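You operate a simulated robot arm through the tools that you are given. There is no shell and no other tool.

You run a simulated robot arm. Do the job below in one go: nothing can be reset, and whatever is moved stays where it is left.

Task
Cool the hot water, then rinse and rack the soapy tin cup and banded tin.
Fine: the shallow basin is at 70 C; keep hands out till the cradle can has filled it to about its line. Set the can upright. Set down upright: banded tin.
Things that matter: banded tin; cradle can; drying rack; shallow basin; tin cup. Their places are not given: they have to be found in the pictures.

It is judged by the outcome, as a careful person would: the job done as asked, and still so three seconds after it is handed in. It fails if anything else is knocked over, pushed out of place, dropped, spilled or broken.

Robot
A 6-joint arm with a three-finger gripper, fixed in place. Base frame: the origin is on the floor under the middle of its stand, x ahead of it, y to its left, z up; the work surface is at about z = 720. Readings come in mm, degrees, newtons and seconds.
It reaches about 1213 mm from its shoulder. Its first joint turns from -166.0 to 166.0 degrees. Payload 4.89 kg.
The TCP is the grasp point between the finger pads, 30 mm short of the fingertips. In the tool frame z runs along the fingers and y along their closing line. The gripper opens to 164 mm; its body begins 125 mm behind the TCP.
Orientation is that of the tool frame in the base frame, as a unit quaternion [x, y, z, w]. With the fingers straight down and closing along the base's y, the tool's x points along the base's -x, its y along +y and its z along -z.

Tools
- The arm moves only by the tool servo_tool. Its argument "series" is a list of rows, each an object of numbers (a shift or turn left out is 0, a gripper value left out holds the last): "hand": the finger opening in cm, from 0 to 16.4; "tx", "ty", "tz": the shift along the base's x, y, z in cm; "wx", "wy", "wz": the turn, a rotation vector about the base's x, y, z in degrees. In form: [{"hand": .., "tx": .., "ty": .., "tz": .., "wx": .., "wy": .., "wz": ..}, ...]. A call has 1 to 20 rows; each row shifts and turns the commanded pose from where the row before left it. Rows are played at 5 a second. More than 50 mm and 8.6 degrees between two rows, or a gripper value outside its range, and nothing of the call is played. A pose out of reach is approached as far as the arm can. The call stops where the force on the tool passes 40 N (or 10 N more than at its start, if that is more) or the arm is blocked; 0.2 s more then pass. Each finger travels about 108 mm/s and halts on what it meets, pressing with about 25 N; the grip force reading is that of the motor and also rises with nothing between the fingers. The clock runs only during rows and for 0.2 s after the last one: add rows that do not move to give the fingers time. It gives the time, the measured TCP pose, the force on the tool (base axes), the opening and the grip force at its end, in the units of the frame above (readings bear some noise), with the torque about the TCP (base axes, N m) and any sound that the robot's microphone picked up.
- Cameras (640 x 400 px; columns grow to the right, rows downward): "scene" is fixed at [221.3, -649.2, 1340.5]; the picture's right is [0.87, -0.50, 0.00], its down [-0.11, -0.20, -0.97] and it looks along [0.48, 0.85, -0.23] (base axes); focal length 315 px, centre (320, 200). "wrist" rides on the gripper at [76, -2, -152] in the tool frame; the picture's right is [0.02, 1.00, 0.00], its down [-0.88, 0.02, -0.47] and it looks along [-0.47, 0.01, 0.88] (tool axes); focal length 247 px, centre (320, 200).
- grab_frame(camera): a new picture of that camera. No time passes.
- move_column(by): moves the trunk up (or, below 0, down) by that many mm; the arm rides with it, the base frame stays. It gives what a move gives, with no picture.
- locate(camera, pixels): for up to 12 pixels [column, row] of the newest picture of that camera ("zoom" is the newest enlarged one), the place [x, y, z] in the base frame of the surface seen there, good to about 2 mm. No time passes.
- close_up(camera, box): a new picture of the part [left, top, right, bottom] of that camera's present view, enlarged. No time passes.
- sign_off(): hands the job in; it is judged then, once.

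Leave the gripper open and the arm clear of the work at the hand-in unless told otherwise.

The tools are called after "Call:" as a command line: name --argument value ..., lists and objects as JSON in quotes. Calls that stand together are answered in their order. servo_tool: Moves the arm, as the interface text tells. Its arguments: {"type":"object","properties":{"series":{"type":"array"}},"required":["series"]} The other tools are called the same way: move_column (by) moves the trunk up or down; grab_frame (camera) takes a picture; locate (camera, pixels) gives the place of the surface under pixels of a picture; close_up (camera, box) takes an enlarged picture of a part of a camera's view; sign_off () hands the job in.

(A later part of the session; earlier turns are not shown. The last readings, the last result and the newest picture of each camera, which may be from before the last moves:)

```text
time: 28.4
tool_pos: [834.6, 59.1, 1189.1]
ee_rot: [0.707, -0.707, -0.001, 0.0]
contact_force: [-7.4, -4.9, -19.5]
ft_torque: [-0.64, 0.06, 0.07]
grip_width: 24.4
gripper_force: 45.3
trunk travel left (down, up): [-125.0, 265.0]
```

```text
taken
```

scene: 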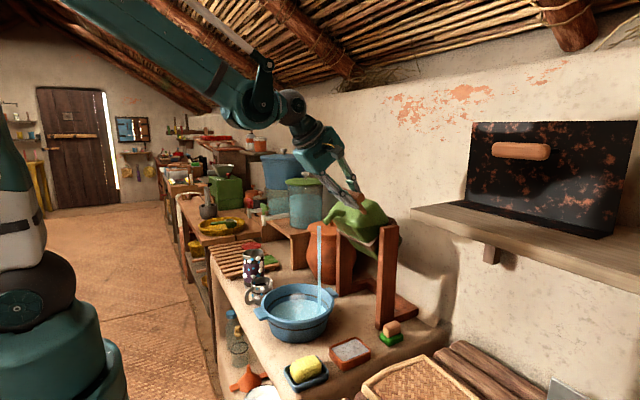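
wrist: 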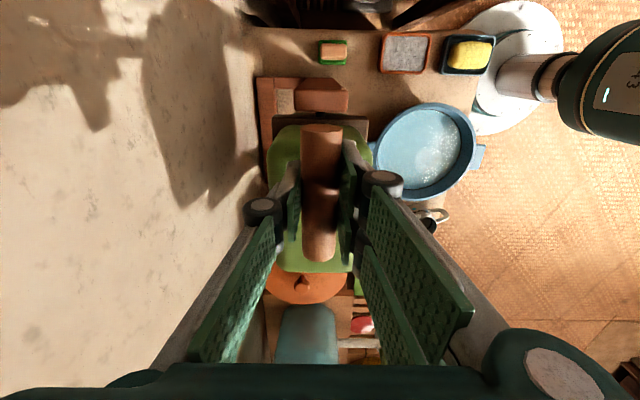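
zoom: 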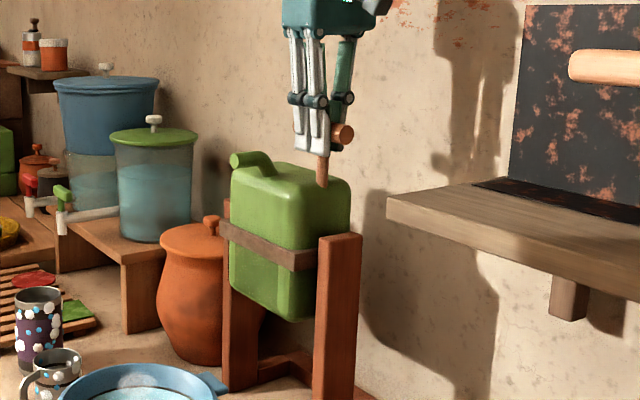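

The can looks upright, as it was at the start. I'll lower about 1 mm to relax the vertical pull, open the hand, and check that the can stays before lifting away.

Call:
servo_tool --series '[{"tz": -0.08}, {"hand": 3.5}, {"hand": 6}, {"hand": 9}, {}, {}]'

Call:
close_up --camera "scene" --box '[300, 120, 460, 300]'

Call:
grab_frame --camera "wrist"

Call:
locate --camera "wrist" --pixels '[[320, 140], [321, 220], [345, 160], [290, 200]]'

```text
time: 29.8
tool_pos: [834.2, 59.9, 1190.1]
ee_rot: [-0.706, 0.708, 0.0, 0.0]
contact_force: [0.1, 0.0, -0.7]
ft_torque: [0.02, 0.01, 0.01]
grip_width: 90.0
gripper_force: 0.0
trunk travel left (down, up): [-125.0, 265.0]
```

```text
2.22 times, centred on (380, 210) of scene
```

zoom: 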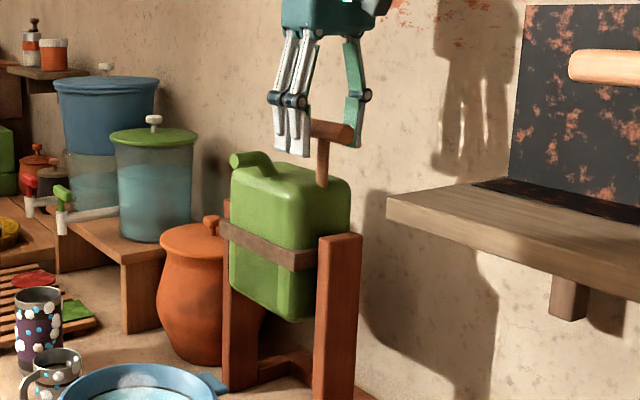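

```text
taken
```

wrist: 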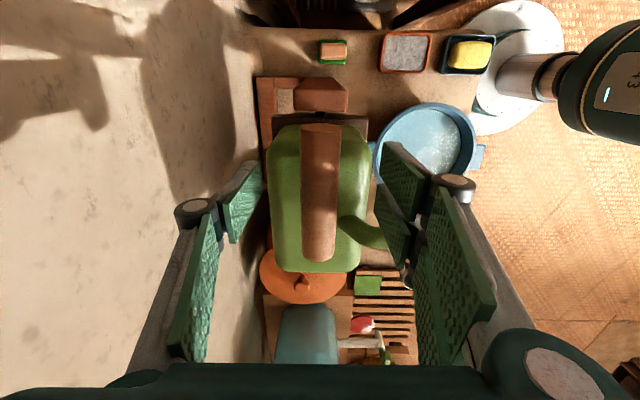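

```text
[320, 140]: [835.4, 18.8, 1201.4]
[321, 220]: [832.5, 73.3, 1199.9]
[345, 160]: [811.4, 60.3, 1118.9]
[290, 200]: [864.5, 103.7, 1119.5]
```

The can stays upright when released; its bar still reads (835, ·, 1201) as at the start. Lifting clear, then moving over the cup and tin and turning the hand back to its first orientation.

Call:
servo_tool --series '[{"tz": 4}, {"tz": 4}, {"tz": 4}, {"tz": 4}, {"tx": -2.8, "ty": 2.6, "wz": -7.5}, {"tx": -2.8, "ty": 2.6, "wz": -7.5}, {"tx": -2.8, "ty": 2.6, "wz": -7.5}, {"tx": -2.8, "ty": 2.6, "wz": -7.5}, {"tx": -2.8, "ty": 2.6, "wz": -7.5}, {"tx": -2.8, "ty": 2.6, "wz": -7.5}, {"tx": -2.8, "ty": 2.6, "wz": -7.5}, {"tx": -2.8, "ty": 2.6, "wz": -7.5}, {"tx": -2.8, "ty": 2.6, "wz": -7.5}, {"tx": -2.8, "ty": 2.6, "wz": -7.5}, {"tx": -2.8, "ty": 2.6, "wz": -7.5}, {"tx": -2.8, "ty": 2.6, "wz": -7.5}, {}]'

Call:
grab_frame --camera "wrist"

Call:
grab_frame --camera "scene"

```text
time: 33.4
tool_pos: [499.3, 371.8, 1352.1]
ee_rot: [0.0, 1.0, -0.001, 0.001]
contact_force: [-0.2, -0.1, 0.5]
ft_torque: [0.03, 0.0, -0.03]
grip_width: 90.2
gripper_force: 0.1
trunk travel left (down, up): [-125.0, 265.0]
```

```text
taken
```

wrist: 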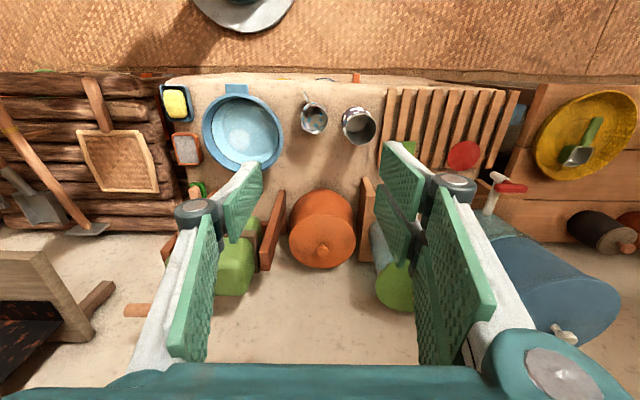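

```text
taken
```

scene: 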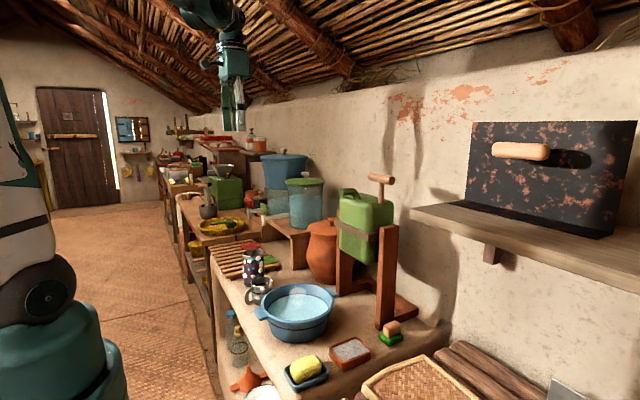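

From here the cup is at wrist (313,118) and the tin at (359,125). I'll enlarge and measure both, plus the rack.

Call:
close_up --camera "wrist" --box '[285, 80, 395, 150]'

Call:
locate --camera "zoom" --pixels '[[100, 220], [240, 225], [165, 150], [170, 312], [165, 230], [130, 95], [138, 135], [330, 230], [545, 260], [440, 175], [430, 365], [440, 270]]'

Call:
close_up --camera "scene" --box '[225, 240, 295, 310]'

Call:
locate --camera "zoom" --pixels '[[230, 60], [170, 70], [310, 75], [235, 170], [240, 235], [300, 230], [240, 280], [350, 290], [270, 330], [175, 330], [320, 350], [200, 300]]'

```text
5.71 times, centred on (340, 115) of wrist
```

zoom: 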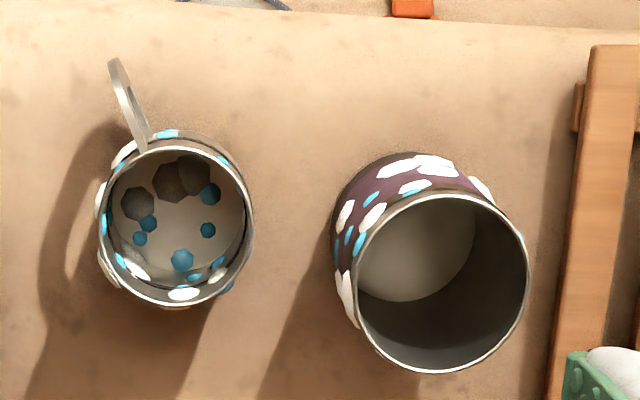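

```text
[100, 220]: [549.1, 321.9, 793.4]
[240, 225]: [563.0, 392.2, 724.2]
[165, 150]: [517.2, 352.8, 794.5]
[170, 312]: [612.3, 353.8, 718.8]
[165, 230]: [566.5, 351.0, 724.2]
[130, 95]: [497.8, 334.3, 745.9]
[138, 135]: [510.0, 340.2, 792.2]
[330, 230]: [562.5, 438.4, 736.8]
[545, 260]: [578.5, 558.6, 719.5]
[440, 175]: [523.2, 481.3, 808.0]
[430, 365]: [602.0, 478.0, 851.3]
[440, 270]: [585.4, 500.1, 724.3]
```

```text
5.71 times, centred on (260, 275) of scene
```

zoom: 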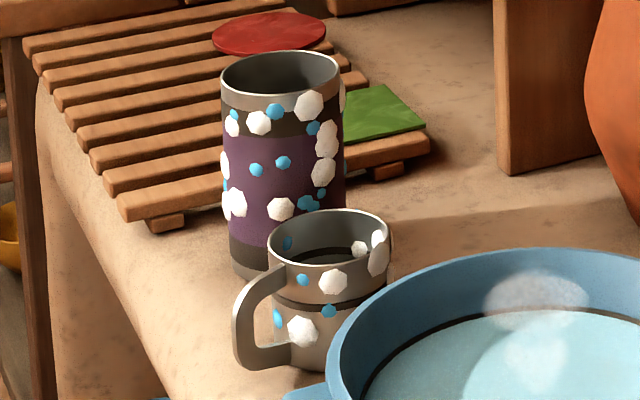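

```text
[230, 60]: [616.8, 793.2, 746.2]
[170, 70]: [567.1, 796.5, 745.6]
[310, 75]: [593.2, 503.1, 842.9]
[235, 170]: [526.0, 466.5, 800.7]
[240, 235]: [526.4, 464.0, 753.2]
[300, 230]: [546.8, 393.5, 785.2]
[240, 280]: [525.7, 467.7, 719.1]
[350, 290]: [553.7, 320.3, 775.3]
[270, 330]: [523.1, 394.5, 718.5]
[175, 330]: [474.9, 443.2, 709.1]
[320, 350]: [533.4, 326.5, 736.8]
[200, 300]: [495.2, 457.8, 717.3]
```

I'll sample the rims of the cup and the tin for exact centres and diameters.

Call:
close_up --camera "wrist" --box '[285, 80, 395, 150]'

Call:
locate --camera "zoom" --pixels '[[102, 225], [250, 225], [178, 151], [175, 302], [120, 180], [235, 275], [356, 285], [527, 285], [441, 196], [441, 370], [385, 220], [500, 345]]'

```text
5.71 times, centred on (340, 115) of wrist
```

zoom: 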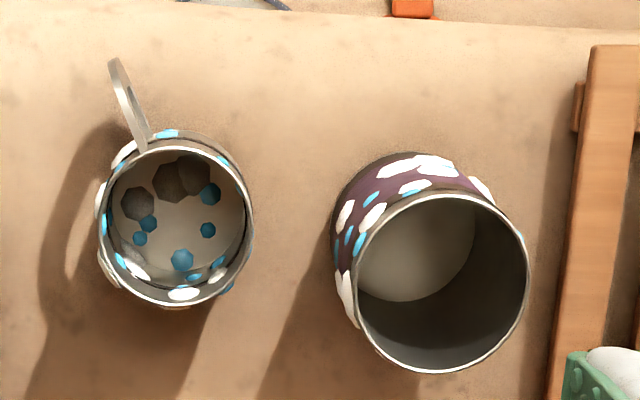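

```text
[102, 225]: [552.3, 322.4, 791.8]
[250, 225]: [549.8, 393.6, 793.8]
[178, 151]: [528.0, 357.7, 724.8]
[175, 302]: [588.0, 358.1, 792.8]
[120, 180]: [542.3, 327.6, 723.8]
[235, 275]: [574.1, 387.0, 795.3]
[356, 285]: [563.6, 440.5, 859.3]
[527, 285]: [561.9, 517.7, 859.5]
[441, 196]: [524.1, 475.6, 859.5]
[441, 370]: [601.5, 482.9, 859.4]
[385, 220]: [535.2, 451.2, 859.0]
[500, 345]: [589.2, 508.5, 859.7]
```

Measured: the tin is centred at (563, 479) with radius 39 and rim at z 859. The cup is centred at (552, 358) with radius 36, rim at z 794, and its handle toward the robot. The line is reached, so the basin is safe to use now.

I'll take the tin first to make room. The hand will be tilted about 60 degrees and approach outward, so that the tin leans over when the hand is turned upright above the basin. First I'll descend and turn.

Call:
servo_tool --series '[{"tz": -4, "wz": 8}, {"tz": -4, "wz": 8}, {"tz": -4, "wz": 8}, {"tz": -4, "wz": 8}, {"tz": -4, "wz": 8}, {"tz": -2, "wx": 4.82, "wy": -5.75}, {"tz": -2, "wx": 4.82, "wy": -5.75}, {"tz": -2, "wx": 4.82, "wy": -5.75}, {"tz": -2, "wx": 4.82, "wy": -5.75}, {"tz": -2, "wx": 4.82, "wy": -5.75}, {"tz": -2, "wx": 4.82, "wy": -5.75}, {"tz": -2, "wx": 4.82, "wy": -5.75}, {"tz": -2, "wx": 4.82, "wy": -5.75}, {}]'

Call:
grab_frame --camera "scene"

Call:
grab_frame --camera "wrist"

```text
time: 36.4
tool_pos: [496.6, 371.0, 987.6]
ee_rot: [-0.295, 0.814, 0.171, 0.47]
contact_force: [1.7, 1.7, -0.4]
ft_torque: [-0.06, 0.03, 0.03]
grip_width: 90.2
gripper_force: 0.1
trunk travel left (down, up): [-125.0, 265.0]
```

```text
taken
```

scene: 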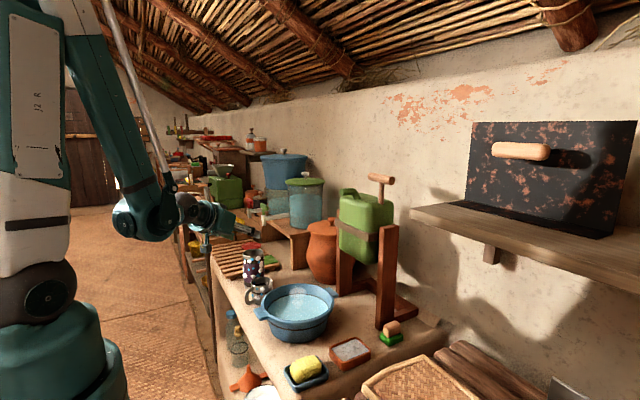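

```text
taken
```

wrist: 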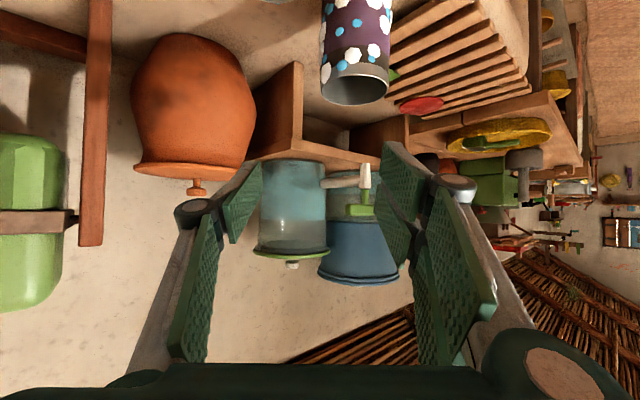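

The hand points outward and down at 60 degrees, as planned. Moving to the pre-grasp point, back from the tin.

Call:
servo_tool --series '[{"tx": -0.9, "ty": 1.0, "tz": -3.9, "hand": 10}, {"tx": -0.9, "ty": 1.0, "tz": -3.9}, {"tx": -0.9, "ty": 1.0, "tz": -3.9}, {}]'

Call:
grab_frame --camera "wrist"

Call:
close_up --camera "scene" --box '[150, 190, 330, 330]'

```text
time: 37.4
tool_pos: [490.7, 408.4, 974.5]
ee_rot: [-0.297, 0.814, 0.172, 0.47]
contact_force: [0.1, -1.0, -0.5]
ft_torque: [0.01, 0.01, 0.05]
grip_width: 99.7
gripper_force: 0.1
out of reach, approached as far as the arm can: row 1, 2, 3
trunk travel left (down, up): [-125.0, 265.0]
```

```text
taken
```

wrist: 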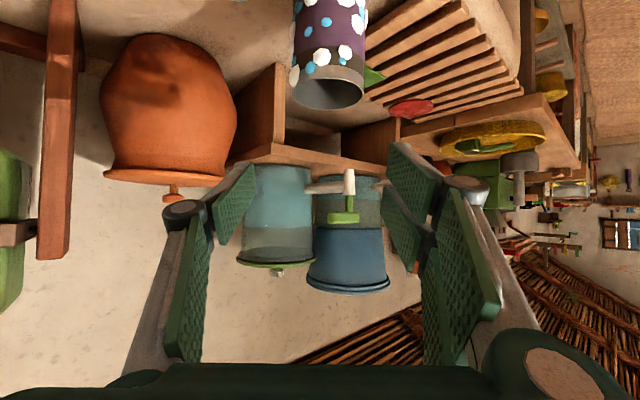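

```text
2.86 times, centred on (240, 260) of scene
```

zoom: 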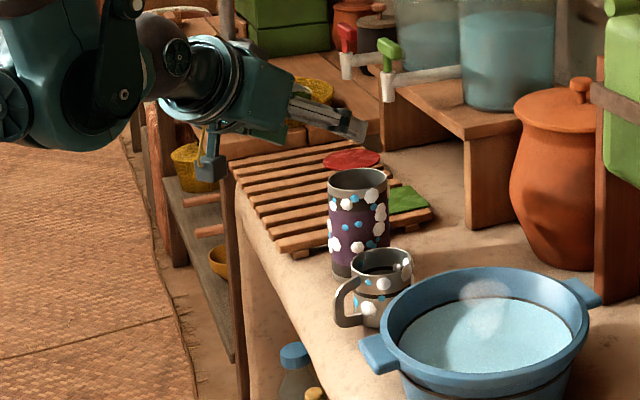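

The arm can't fold that far at the present trunk height; it stopped at z of 974. The hand is clear of everything, so I'll lower the trunk by 110 mm, which puts the hand at about z 865, still above the cup rim.

Call:
move_column --by -110

Call:
grab_frame --camera "wrist"

Call:
close_up --camera "scene" --box '[150, 190, 330, 330]'

```text
time: 38.8
tool_pos: [491.7, 408.5, 865.4]
ee_rot: [-0.296, 0.814, 0.17, 0.469]
contact_force: [0.0, 0.2, -1.0]
ft_torque: [0.0, 0.03, -0.02]
grip_width: 100.1
gripper_force: 0.1
trunk travel left (down, up): [-15.0, 375.0]
```

```text
taken
```

wrist: 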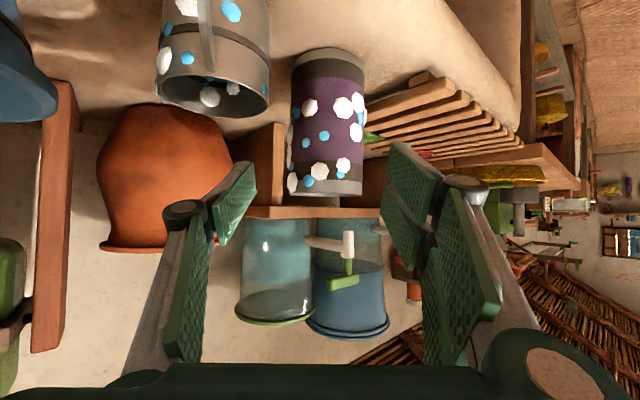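

```text
2.86 times, centred on (240, 260) of scene
```

zoom: 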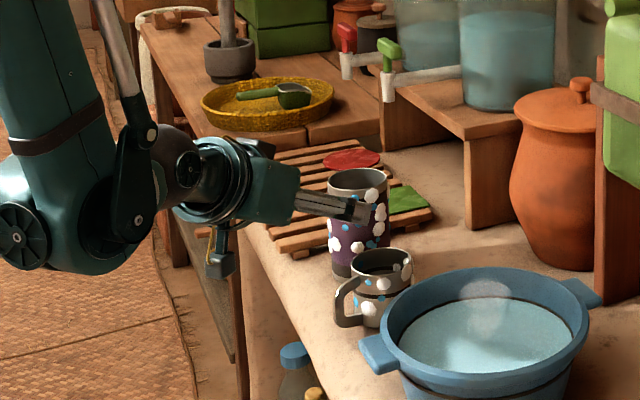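

The hand is now back from the tin at (491.7, 408.5, 865). I'll make a small aligning shift onto the approach line and check how the commanded pose responds.

Call:
servo_tool --series '[{"tx": -0.4, "ty": 0.65, "tz": -0.8}, {}]'

```text
time: 39.4
tool_pos: [488.8, 415.7, 862.3]
ee_rot: [-0.296, 0.815, 0.171, 0.469]
contact_force: [-0.3, -0.1, 0.4]
ft_torque: [0.01, 0.03, -0.03]
grip_width: 100.0
gripper_force: 0.1
out of reach, approached as far as the arm can: row 1
trunk travel left (down, up): [-15.0, 375.0]
```

The pose now follows from the measured one. Moving in along the approach direction in small steps, stopping short first.

Call:
servo_tool --series '[{"tx": 1.24, "ty": 1.06, "tz": -0.98}, {"tx": 1.24, "ty": 1.06, "tz": -0.98}, {"tx": 1.24, "ty": 1.06, "tz": -0.98}, {"tx": 1.24, "ty": 1.06, "tz": -0.98}, {}]'

Call:
grab_frame --camera "wrist"

Call:
close_up --camera "scene" --box '[190, 210, 310, 310]'

```text
time: 40.6
tool_pos: [541.3, 463.7, 840.9]
ee_rot: [-0.297, 0.814, 0.171, 0.468]
contact_force: [-0.2, 0.8, 0.7]
ft_torque: [0.01, -0.02, 0.01]
grip_width: 100.2
gripper_force: 0.0
out of reach, approached as far as the arm can: row 1, 2, 3
trunk travel left (down, up): [-15.0, 375.0]
```

```text
taken
```

wrist: 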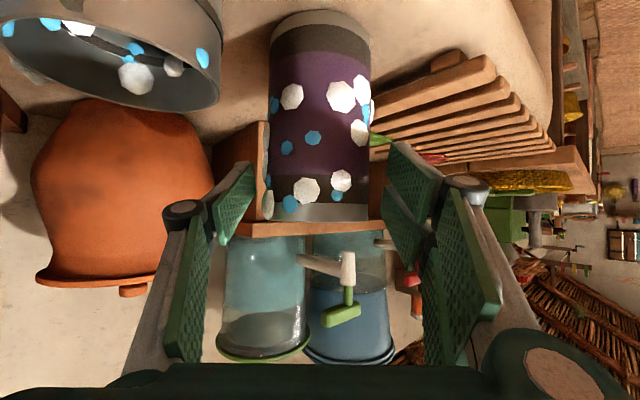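

```text
4.00 times, centred on (250, 260) of scene
```

zoom: 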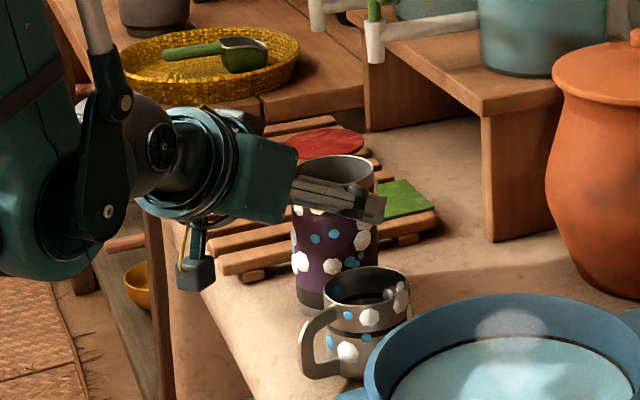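

The arm was limited for part of that move and is now at (541, 464, 841), with the tin between the open fingers. Trying the rest of the way in and down.

Call:
servo_tool --series '[{"tx": 0.8, "ty": 0.55, "tz": -0.6}, {"tx": 0.7, "ty": 0.5, "tz": -0.9}, {"tx": 0.6, "ty": 0.45, "tz": -1.2}, {}]'

Call:
grab_frame --camera "wrist"

```text
time: 41.6
tool_pos: [567.8, 480.1, 828.8]
ee_rot: [-0.296, 0.815, 0.17, 0.468]
contact_force: [0.8, 0.3, 0.2]
ft_torque: [-0.01, -0.01, 0.02]
grip_width: 100.1
gripper_force: 0.1
out of reach, approached as far as the arm can: row 1, 2, 3
trunk travel left (down, up): [-15.0, 375.0]
```

```text
taken
```

wrist: 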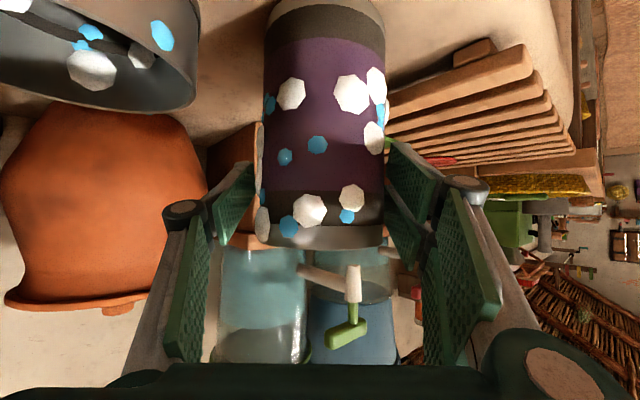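

At (568, 480, 829) the tin is centred between the fingers. I'll use the last 15 mm of trunk travel to grip lower, at about z 814.

Call:
move_column --by -15

Call:
close_up --camera "scene" --box '[190, 210, 310, 310]'

Call:
grab_frame --camera "wrist"

```text
time: 42.2
tool_pos: [568.1, 480.8, 813.3]
ee_rot: [-0.296, 0.815, 0.17, 0.468]
contact_force: [-0.3, -0.3, -0.2]
ft_torque: [-0.01, -0.01, -0.02]
grip_width: 99.9
gripper_force: 0.1
trunk travel left (down, up): [0.0, 390.0]
```

```text
4.00 times, centred on (250, 260) of scene
```

zoom: 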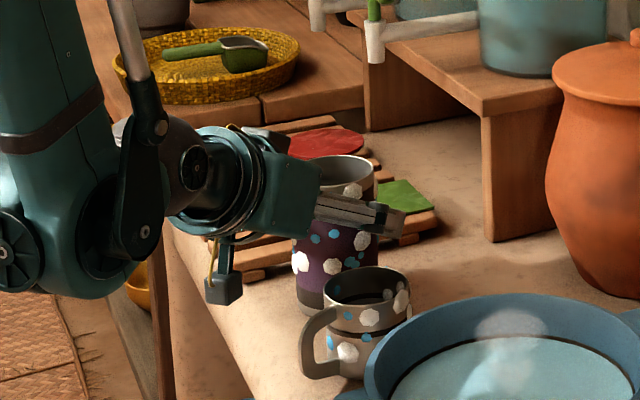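

```text
taken
```

wrist: 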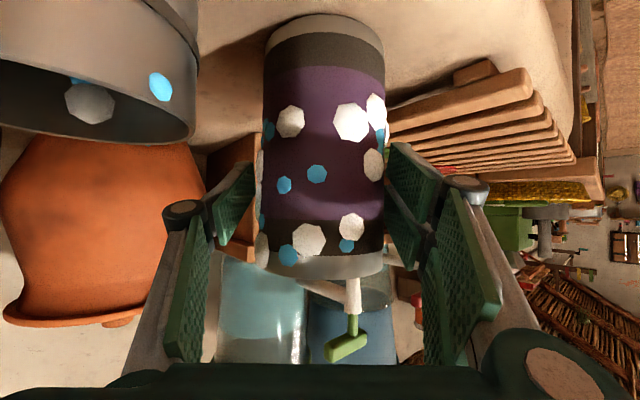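

The tin is centred between the pads. Closing on it gently.

Call:
servo_tool --series '[{"hand": 9}, {"hand": 8.4}, {"hand": 8}, {"hand": 7.6}, {"hand": 7}, {"hand": 6.5}, {}, {}]'

Call:
grab_frame --camera "wrist"

Call:
close_up --camera "scene" --box '[190, 210, 310, 310]'

```text
time: 44.0
tool_pos: [568.0, 478.6, 813.3]
ee_rot: [-0.297, 0.815, 0.17, 0.468]
contact_force: [0.2, 0.7, 3.2]
ft_torque: [-0.06, 0.02, 0.0]
grip_width: 73.7
gripper_force: 24.8
trunk travel left (down, up): [0.0, 390.0]
```

```text
taken
```

wrist: 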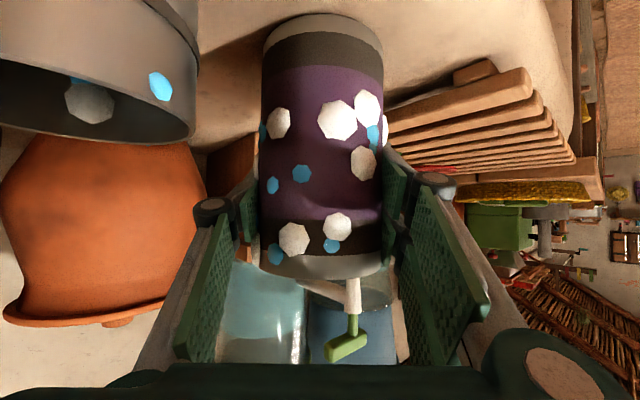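

```text
4.00 times, centred on (250, 260) of scene
```

zoom: 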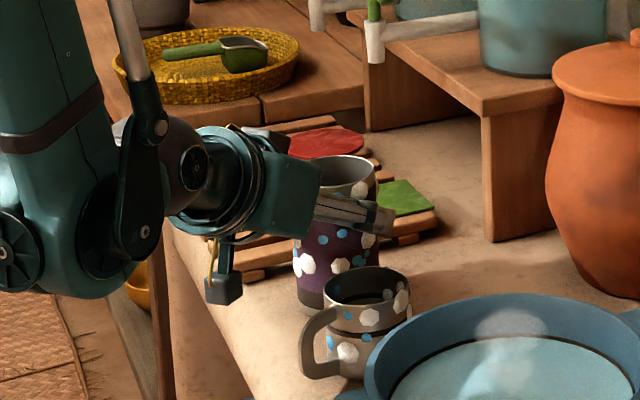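

Gripped at 73.7 mm with 25 N. Lifting straight up and checking the hold.

Call:
servo_tool --series '[{"tz": 0.5}, {"tz": 1}, {"tz": 2}, {"tz": 3}, {"tz": 3}, {"tz": 3}, {}]'

Call:
grab_frame --camera "wrist"

Call:
grab_frame --camera "scene"

```text
time: 45.6
tool_pos: [568.0, 479.5, 939.2]
ee_rot: [-0.297, 0.815, 0.17, 0.467]
contact_force: [-0.1, -0.3, -1.7]
ft_torque: [-0.05, 0.01, 0.02]
grip_width: 73.3
gripper_force: 25.2
trunk travel left (down, up): [0.0, 390.0]
```

```text
taken
```

wrist: 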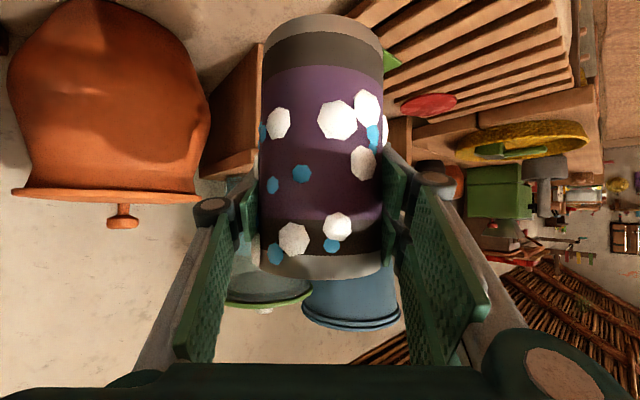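

```text
taken
```

scene: 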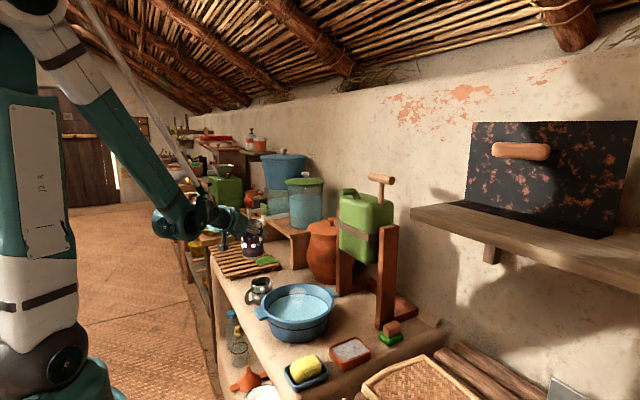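

The tin is held firmly. Next I carry it over the basin (centre about 603, 157), turning so that the tilt runs along y, away from the can and its cradle.

Call:
servo_tool --series '[{"tz": 3}, {"tz": 3}, {"tx": 0.5, "ty": -4.2, "wz": 7.15}, {"tx": 0.5, "ty": -4.2, "wz": 7.15}, {"tx": 0.5, "ty": -4.2, "wz": 7.15}, {"tx": 0.5, "ty": -4.2, "wz": 7.15}, {"tx": 0.5, "ty": -4.2, "wz": 7.15}, {"tx": 0.5, "ty": -4.2, "wz": 7.15}, {"tx": 0.5, "ty": -4.2, "wz": 7.1}, {}]'

Call:
grab_frame --camera "scene"

Call:
grab_frame --camera "wrist"

```text
time: 47.8
tool_pos: [599.7, 188.0, 999.2]
ee_rot: [0.614, -0.613, -0.352, -0.352]
contact_force: [-0.9, 1.2, -0.5]
ft_torque: [-0.08, -0.04, -0.06]
grip_width: 73.4
gripper_force: 25.2
trunk travel left (down, up): [0.0, 390.0]
```

```text
taken
```

scene: 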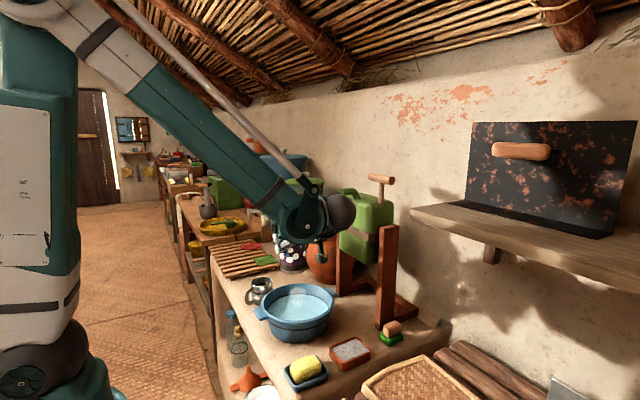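

```text
taken
```

wrist: 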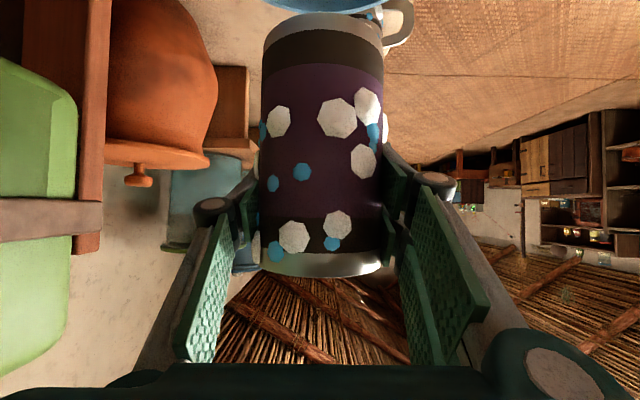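

The tin is over the basin and still upright. Now I rotate the hand toward vertical, which leans the tin about 60 degrees with its mouth toward +y, staying well above the water.

Call:
servo_tool --series '[{"wx": -7.5}, {"wx": -7.5}, {"wx": -7.5}, {"wx": -7.5}, {"wx": -7.5}, {"wx": -7.5}, {"wx": -7.5}, {"wx": -7.5}, {}]'

Call:
grab_frame --camera "scene"

Call:
grab_frame --camera "wrist"

```text
time: 49.8
tool_pos: [600.5, 186.0, 998.8]
ee_rot: [-0.707, 0.708, -0.002, -0.002]
contact_force: [0.0, -0.4, -0.9]
ft_torque: [0.09, 0.02, 0.01]
grip_width: 73.7
gripper_force: 25.4
trunk travel left (down, up): [0.0, 390.0]
```

```text
taken
```

scene: 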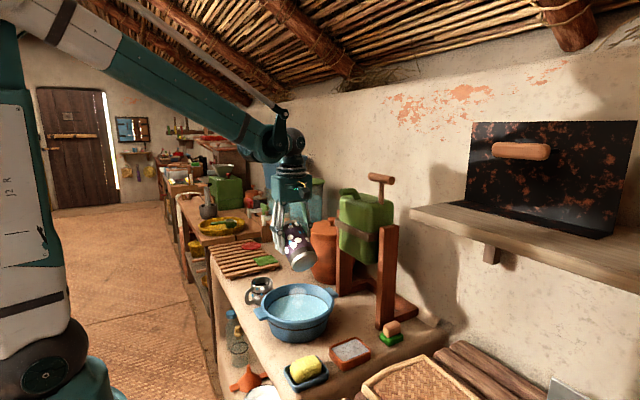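

```text
taken
```

wrist: 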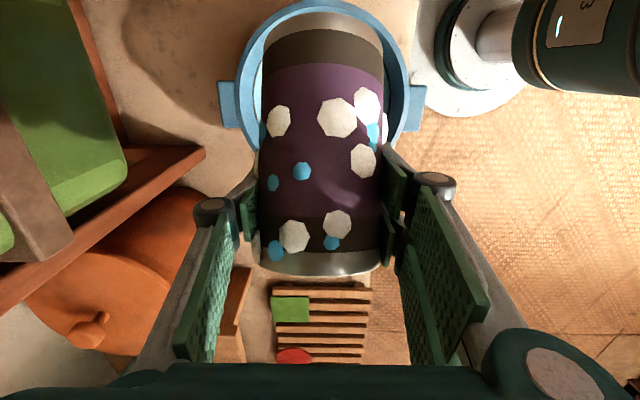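

The tin leans 60 degrees with its base toward the scene camera. Rotating another 30 degrees makes the tin level, and I'll centre it over the basin. Then I'll lower it.

Call:
servo_tool --series '[{"wx": -7.5, "tx": 0.08, "ty": -0.1, "tz": -2}, {"wx": -7.5, "tx": 0.08, "ty": -0.1, "tz": -2}, {"wx": -7.5, "tx": 0.08, "ty": -0.1, "tz": -2}, {"wx": -7.5, "ty": -0.1, "tz": -2}, {}]'

Call:
grab_frame --camera "scene"

Call:
grab_frame --camera "wrist"

```text
time: 51.0
tool_pos: [601.6, 180.4, 918.5]
ee_rot: [-0.682, 0.683, -0.185, -0.185]
contact_force: [-0.7, -0.4, -0.5]
ft_torque: [0.14, -0.03, 0.01]
grip_width: 73.5
gripper_force: 24.8
trunk travel left (down, up): [0.0, 390.0]
```

```text
taken
```

scene: 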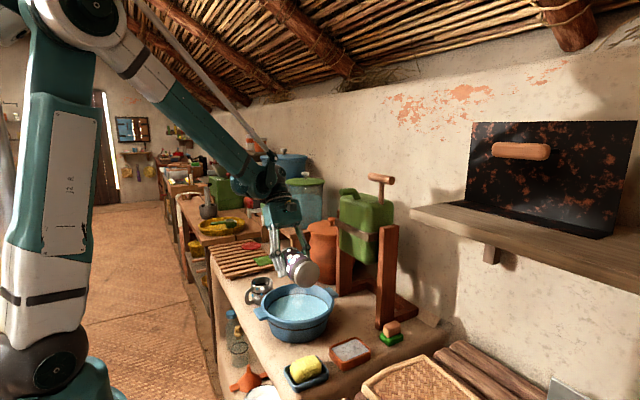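

```text
taken
```

wrist: 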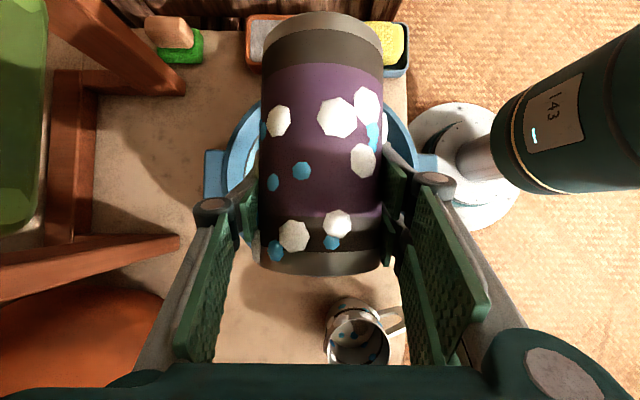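

Now the tin should be nearly level. I'll check its actual position with an enlarged view before lowering.

Call:
close_up --camera "scene" --box '[240, 190, 360, 340]'

Call:
locate --camera "zoom" --pixels '[[355, 220], [315, 215], [345, 190], [325, 235], [290, 180], [290, 200], [300, 240], [340, 245]]'

```text
2.67 times, centred on (300, 265) of scene
```

zoom: 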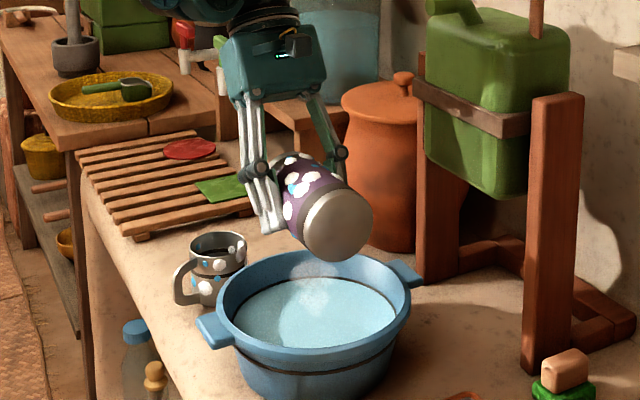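

```text
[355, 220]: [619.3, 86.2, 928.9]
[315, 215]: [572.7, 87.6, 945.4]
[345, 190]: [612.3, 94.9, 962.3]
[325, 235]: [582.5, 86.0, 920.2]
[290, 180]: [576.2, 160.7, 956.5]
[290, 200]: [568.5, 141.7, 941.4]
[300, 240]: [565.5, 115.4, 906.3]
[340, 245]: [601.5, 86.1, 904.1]
```

The tin base is at y of about 87 and vertical, so it is level and centred over the basin. Lowering it into the water slowly.

Call:
servo_tool --series '[{"tx": 0.12, "tz": -3}, {"tz": -3}, {"tz": -2.5}, {"tz": -1.5}, {"tz": -1.2}, {"tz": -1}, {}]'

Call:
close_up --camera "scene" --box '[240, 230, 360, 350]'

Call:
grab_frame --camera "wrist"

```text
time: 52.6
tool_pos: [606.4, 181.7, 796.9]
ee_rot: [-0.683, 0.683, -0.185, -0.185]
contact_force: [0.4, 0.5, -1.3]
ft_torque: [0.05, 0.02, -0.02]
grip_width: 73.7
gripper_force: 24.9
trunk travel left (down, up): [0.0, 390.0]
```

```text
3.33 times, centred on (300, 290) of scene
```

zoom: 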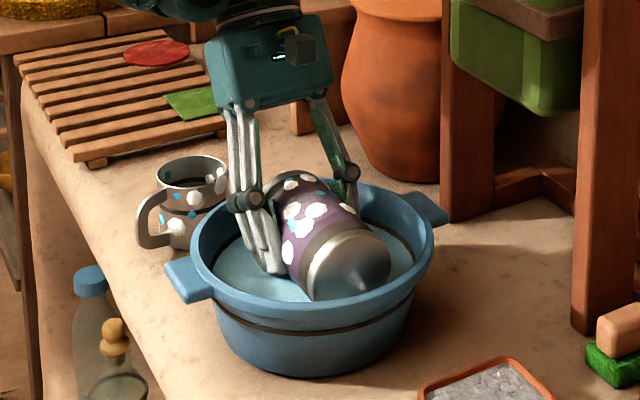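

```text
taken
```

wrist: 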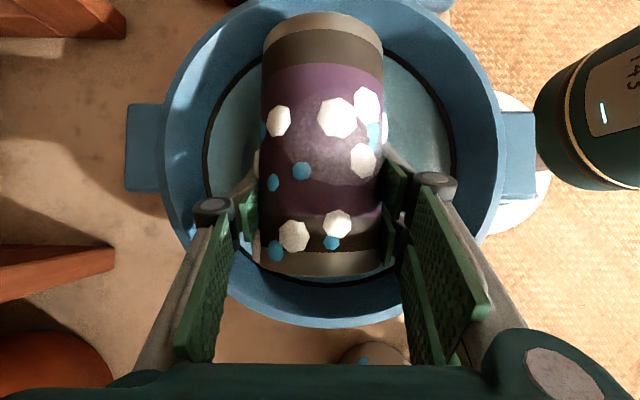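

The tin is entering the water, with its underside at about z 758. Lowering the last 20 mm gently, then holding.

Call:
servo_tool --series '[{"tx": -0.15, "tz": -0.7}, {"tx": -0.15, "tz": -0.7}, {"tz": -0.6}, {}, {}, {}]'

Call:
close_up --camera "scene" --box '[240, 230, 360, 350]'

Call:
grab_frame --camera "wrist"

```text
time: 54.0
tool_pos: [602.7, 182.1, 777.1]
ee_rot: [-0.682, 0.683, -0.184, -0.185]
contact_force: [0.3, -0.6, -2.6]
ft_torque: [0.08, 0.02, 0.0]
grip_width: 73.8
gripper_force: 24.9
trunk travel left (down, up): [0.0, 390.0]
```

```text
3.33 times, centred on (300, 290) of scene
```

zoom: 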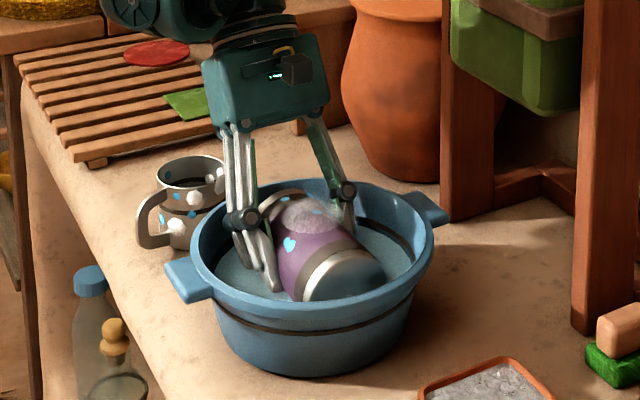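

```text
taken
```

wrist: 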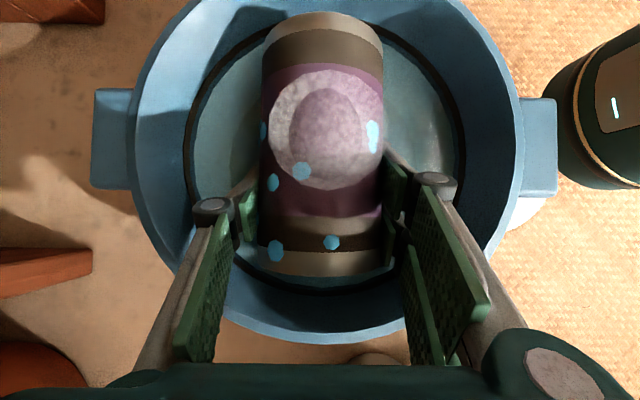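

All the white suds are gone from the tin; the blue dots are only its painted pattern. I'll hold a moment longer, then raise it with the mouth dipping slightly so that it drains back into the basin.

Call:
servo_tool --series '[{}, {}, {}, {}, {"tz": 0.8}, {"tz": 1}, {"tz": 1}, {"tz": 1}, {"tz": 1, "wx": -4}, {"wx": -4}, {"wx": -4}, {}, {}, {}]'

Call:
close_up --camera "scene" --box '[240, 210, 360, 350]'

Call:
grab_frame --camera "wrist"

```text
time: 57.0
tool_pos: [602.8, 181.8, 824.0]
ee_rot: [0.66, -0.659, 0.256, 0.254]
contact_force: [0.4, 0.2, -0.6]
ft_torque: [0.0, 0.0, -0.04]
grip_width: 73.6
gripper_force: 24.6
trunk travel left (down, up): [0.0, 390.0]
```

```text
2.86 times, centred on (300, 280) of scene
```

zoom: 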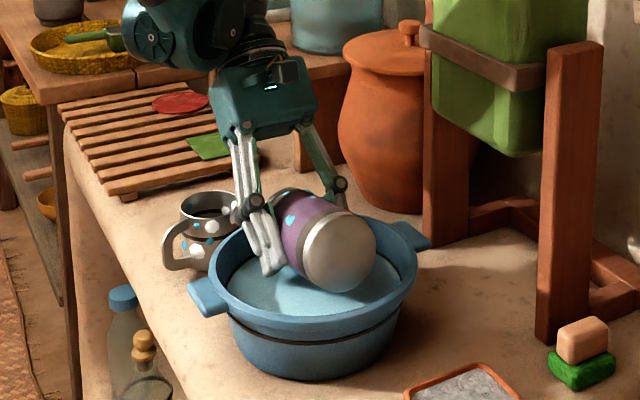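

```text
taken
```

wrist: 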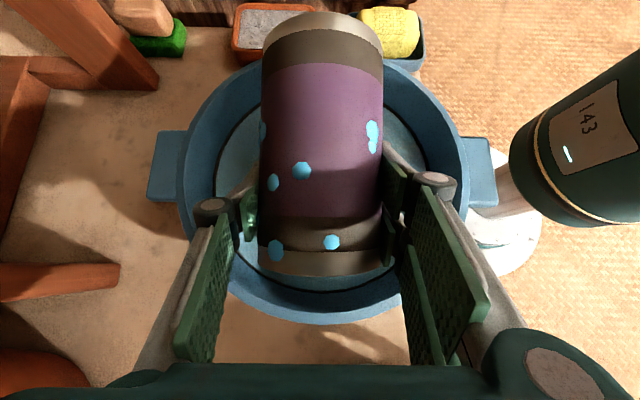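

The tin is clean of white foam. As a check on the blue dots I'll give it one more gentle dip with a small swirl before leaving the basin.

Call:
servo_tool --series '[{"wx": 6, "tz": -1}, {"wx": 6, "tz": -1}, {"tz": -1}, {"tz": -1}, {"tz": -0.6}, {"tx": 0.4}, {"tx": -0.4}, {"tx": -0.4}, {"tx": 0.4}, {"ty": 0.4}, {"ty": -0.4}, {}, {}, {}, {}, {}]'

Call:
grab_frame --camera "wrist"

Call:
close_up --camera "scene" --box '[240, 230, 360, 350]'

```text
time: 60.4
tool_pos: [602.8, 182.7, 778.2]
ee_rot: [-0.683, 0.683, -0.184, -0.185]
contact_force: [0.0, -0.4, -3.0]
ft_torque: [0.07, 0.02, 0.01]
grip_width: 74.0
gripper_force: 25.4
trunk travel left (down, up): [0.0, 390.0]
```

```text
taken
```

wrist: 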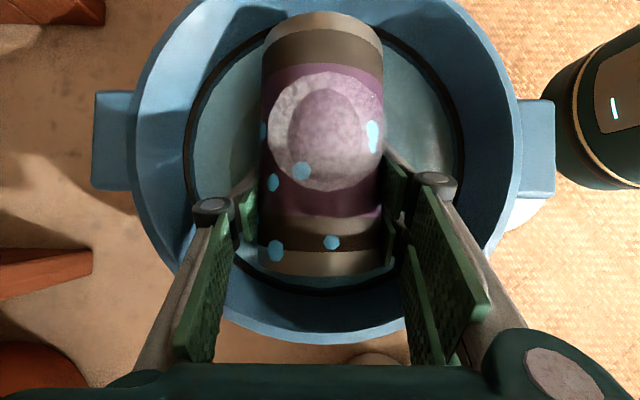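

```text
3.33 times, centred on (300, 290) of scene
```

zoom: 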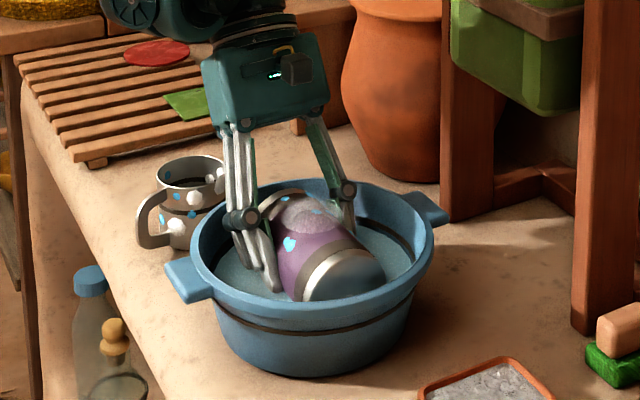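

The blue dots don't change, so they are paint, and the tin is rinsed. While it stays in place I'll measure the rack's slats with the scene camera to choose a spot clear of the green square and red disc.

Call:
close_up --camera "scene" --box '[200, 235, 290, 290]'

Call:
locate --camera "zoom" --pixels '[[190, 282], [200, 262], [180, 248], [170, 220], [160, 198], [150, 172], [140, 150], [130, 130], [330, 195], [300, 170], [300, 105], [240, 290]]'

```text
7.11 times, centred on (245, 262) of scene
```

zoom: 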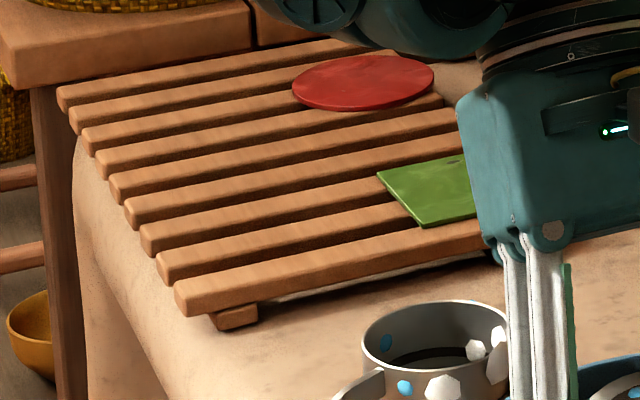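

```text
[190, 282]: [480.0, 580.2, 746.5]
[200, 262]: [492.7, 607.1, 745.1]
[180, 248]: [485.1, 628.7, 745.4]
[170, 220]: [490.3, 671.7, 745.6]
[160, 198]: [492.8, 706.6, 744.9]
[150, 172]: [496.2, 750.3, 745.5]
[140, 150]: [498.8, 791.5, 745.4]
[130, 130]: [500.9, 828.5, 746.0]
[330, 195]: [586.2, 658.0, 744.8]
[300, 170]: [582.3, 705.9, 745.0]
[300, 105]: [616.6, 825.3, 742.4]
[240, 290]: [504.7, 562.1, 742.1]
```

I'll sample more densely across the slats to find where tops and gaps are.

Call:
locate --camera "zoom" --pixels '[[262, 282], [260, 272], [258, 262], [256, 254], [254, 246], [252, 238], [250, 230], [248, 222], [246, 214], [244, 206], [242, 198], [240, 190]]'

```text
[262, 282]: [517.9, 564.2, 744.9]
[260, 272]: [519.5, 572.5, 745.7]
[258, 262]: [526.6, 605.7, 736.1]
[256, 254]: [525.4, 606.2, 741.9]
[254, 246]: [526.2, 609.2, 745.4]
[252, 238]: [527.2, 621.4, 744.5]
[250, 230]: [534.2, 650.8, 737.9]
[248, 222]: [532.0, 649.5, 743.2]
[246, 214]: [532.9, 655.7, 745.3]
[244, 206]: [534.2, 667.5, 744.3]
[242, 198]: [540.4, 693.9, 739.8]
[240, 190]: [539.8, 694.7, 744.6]
```

The slats have front edges at y of 562, 606, 650, 694 and 738, about 44 mm apart. So gaps are centred near 641 and 773. I'll rack the tin at about (530, 773) and the cup later at about (530, 641), both clear of the square and disc. Now I lift the tin, drain it into the basin, and turn it back upright high above.

Call:
servo_tool --series '[{"tz": 1}, {"tz": 1}, {"tz": 1}, {"tz": 1.2}, {"tz": 0.8, "wx": -5}, {"tz": 0.5, "wx": -5}, {"wx": -5}, {}, {}, {}, {"wx": 5}, {"wx": 5}, {"wx": 5, "tz": 2}, {"tz": 4}, {"tz": 4}, {"tz": 4}, {}]'

Call:
grab_frame --camera "scene"

```text
time: 64.0
tool_pos: [600.7, 186.4, 972.5]
ee_rot: [0.683, -0.682, 0.185, 0.184]
contact_force: [-0.5, 0.9, -0.7]
ft_torque: [-0.04, 0.03, -0.02]
grip_width: 73.7
gripper_force: 24.7
trunk travel left (down, up): [0.0, 390.0]
```

```text
taken
```

scene: 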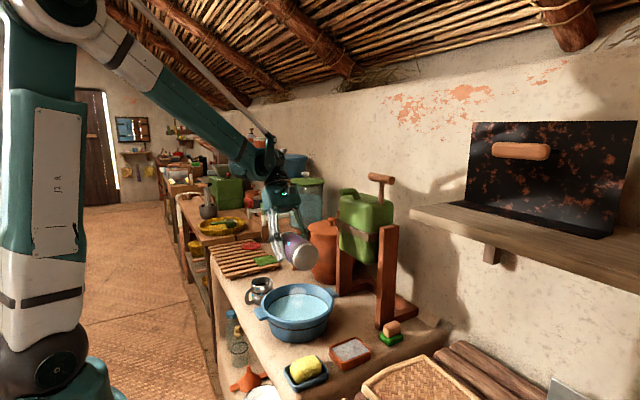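

The tin has drained. Rotating it upright by 90 degrees over the basin at height.

Call:
servo_tool --series '[{"wx": 8.2, "tz": 0.3}, {"wx": 8.2, "tz": 0.3}, {"wx": 8.2, "tz": 0.3}, {"wx": 8.2, "tz": 0.3}, {"wx": 8.2, "tz": 0.3}, {"wx": 8.2, "tz": 0.3}, {"wx": 8.2, "tz": 0.3}, {"wx": 8.2}, {"wx": 8.2}, {"wx": 8.2}, {"wx": 8.0}, {}]'

Call:
grab_frame --camera "wrist"

```text
time: 66.6
tool_pos: [601.4, 181.0, 993.9]
ee_rot: [0.613, -0.613, -0.353, -0.352]
contact_force: [-0.2, -0.8, -1.4]
ft_torque: [-0.09, -0.01, -0.07]
grip_width: 73.6
gripper_force: 25.1
trunk travel left (down, up): [0.0, 390.0]
```

```text
taken
```

wrist: 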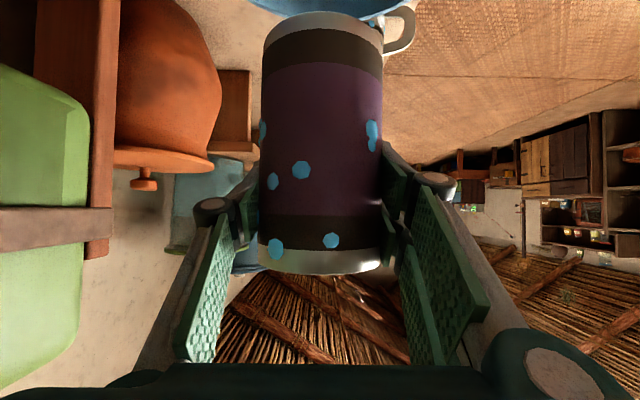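

The tin is upright in the hand and unchanged. Carrying it over the cup at height to above the rack spot.

Call:
servo_tool --series '[{"tx": -0.51, "ty": 4.23, "tz": -0.2, "wz": -2.5}, {"tx": -0.51, "ty": 4.23, "tz": -0.2, "wz": -2.5}, {"tx": -0.51, "ty": 4.23, "tz": -0.2, "wz": -2.5}, {"tx": -0.51, "ty": 4.23, "tz": -0.2, "wz": -2.5}, {"tx": -0.51, "ty": 4.23, "tz": -0.2, "wz": -2.5}, {"tx": -0.51, "ty": 4.23, "tz": -0.2, "wz": -2.5}, {"tx": -0.51, "ty": 4.23, "tz": -0.2, "wz": -2.5}, {"tx": -0.51, "ty": 4.23, "tz": -0.2, "wz": -2.5}, {"tx": -0.51, "ty": 4.23, "tz": -0.2, "wz": -2.5}, {"tx": -0.51, "ty": 4.23, "tz": -0.2, "wz": -2.5}, {"tx": -0.51, "ty": 4.23, "tz": -0.2, "wz": -2.5}, {"tx": -0.51, "ty": 4.23, "tz": -0.2, "wz": -2.5}, {"tx": -0.51, "ty": 4.23, "tz": -0.2, "wz": -2.5}, {"tx": -0.45, "ty": 4.1, "tz": -0.2, "wz": -2.5}, {}]'

Call:
grab_frame --camera "scene"

Call:
grab_frame --camera "wrist"

```text
time: 69.8
tool_pos: [530.6, 775.4, 968.8]
ee_rot: [-0.399, 0.77, 0.229, 0.443]
contact_force: [-0.1, 0.0, 0.4]
ft_torque: [0.03, 0.06, 0.09]
grip_width: 73.8
gripper_force: 24.8
trunk travel left (down, up): [0.0, 390.0]
```

```text
taken
```

scene: 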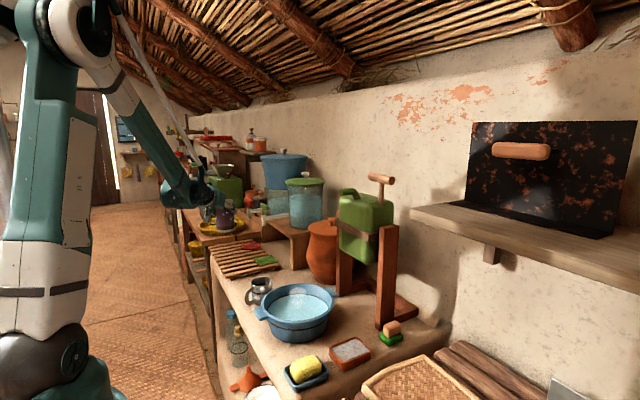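

```text
taken
```

wrist: 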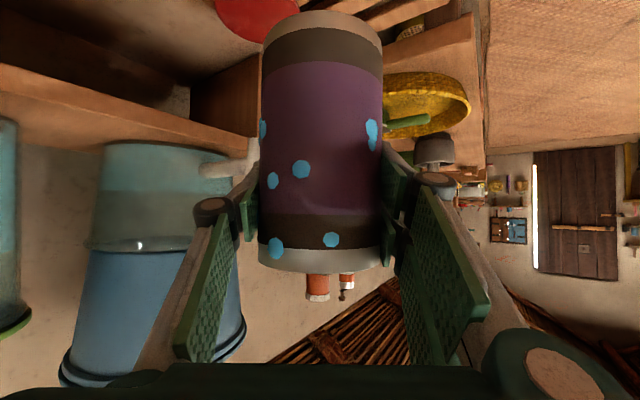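

The tin is above the rack spot at (531, 775). Lowering to about 20 mm above the slats.

Call:
servo_tool --series '[{"tz": -4}, {"tz": -4, "ty": -0.1}, {"tz": -3}, {}]'

Call:
close_up --camera "scene" --box '[170, 190, 290, 290]'

Call:
grab_frame --camera "wrist"

```text
time: 70.8
tool_pos: [531.7, 774.0, 856.4]
ee_rot: [-0.4, 0.77, 0.229, 0.442]
contact_force: [-0.3, 0.1, -0.5]
ft_torque: [0.0, 0.03, 0.02]
grip_width: 73.4
gripper_force: 25.2
trunk travel left (down, up): [0.0, 390.0]
```

```text
4.00 times, centred on (230, 240) of scene
```

zoom: 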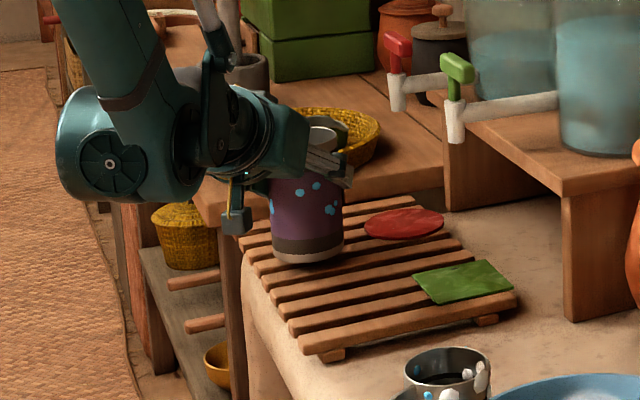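

```text
taken
```

wrist: 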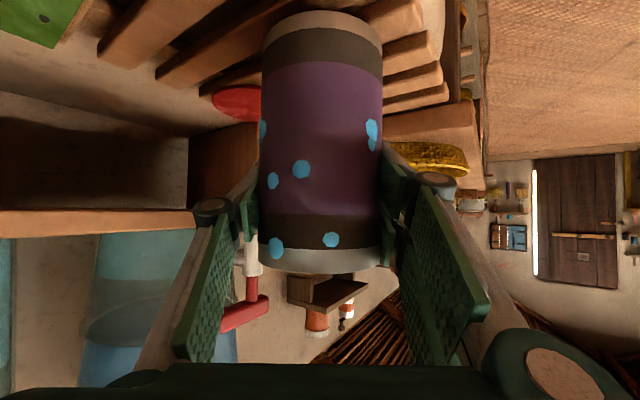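

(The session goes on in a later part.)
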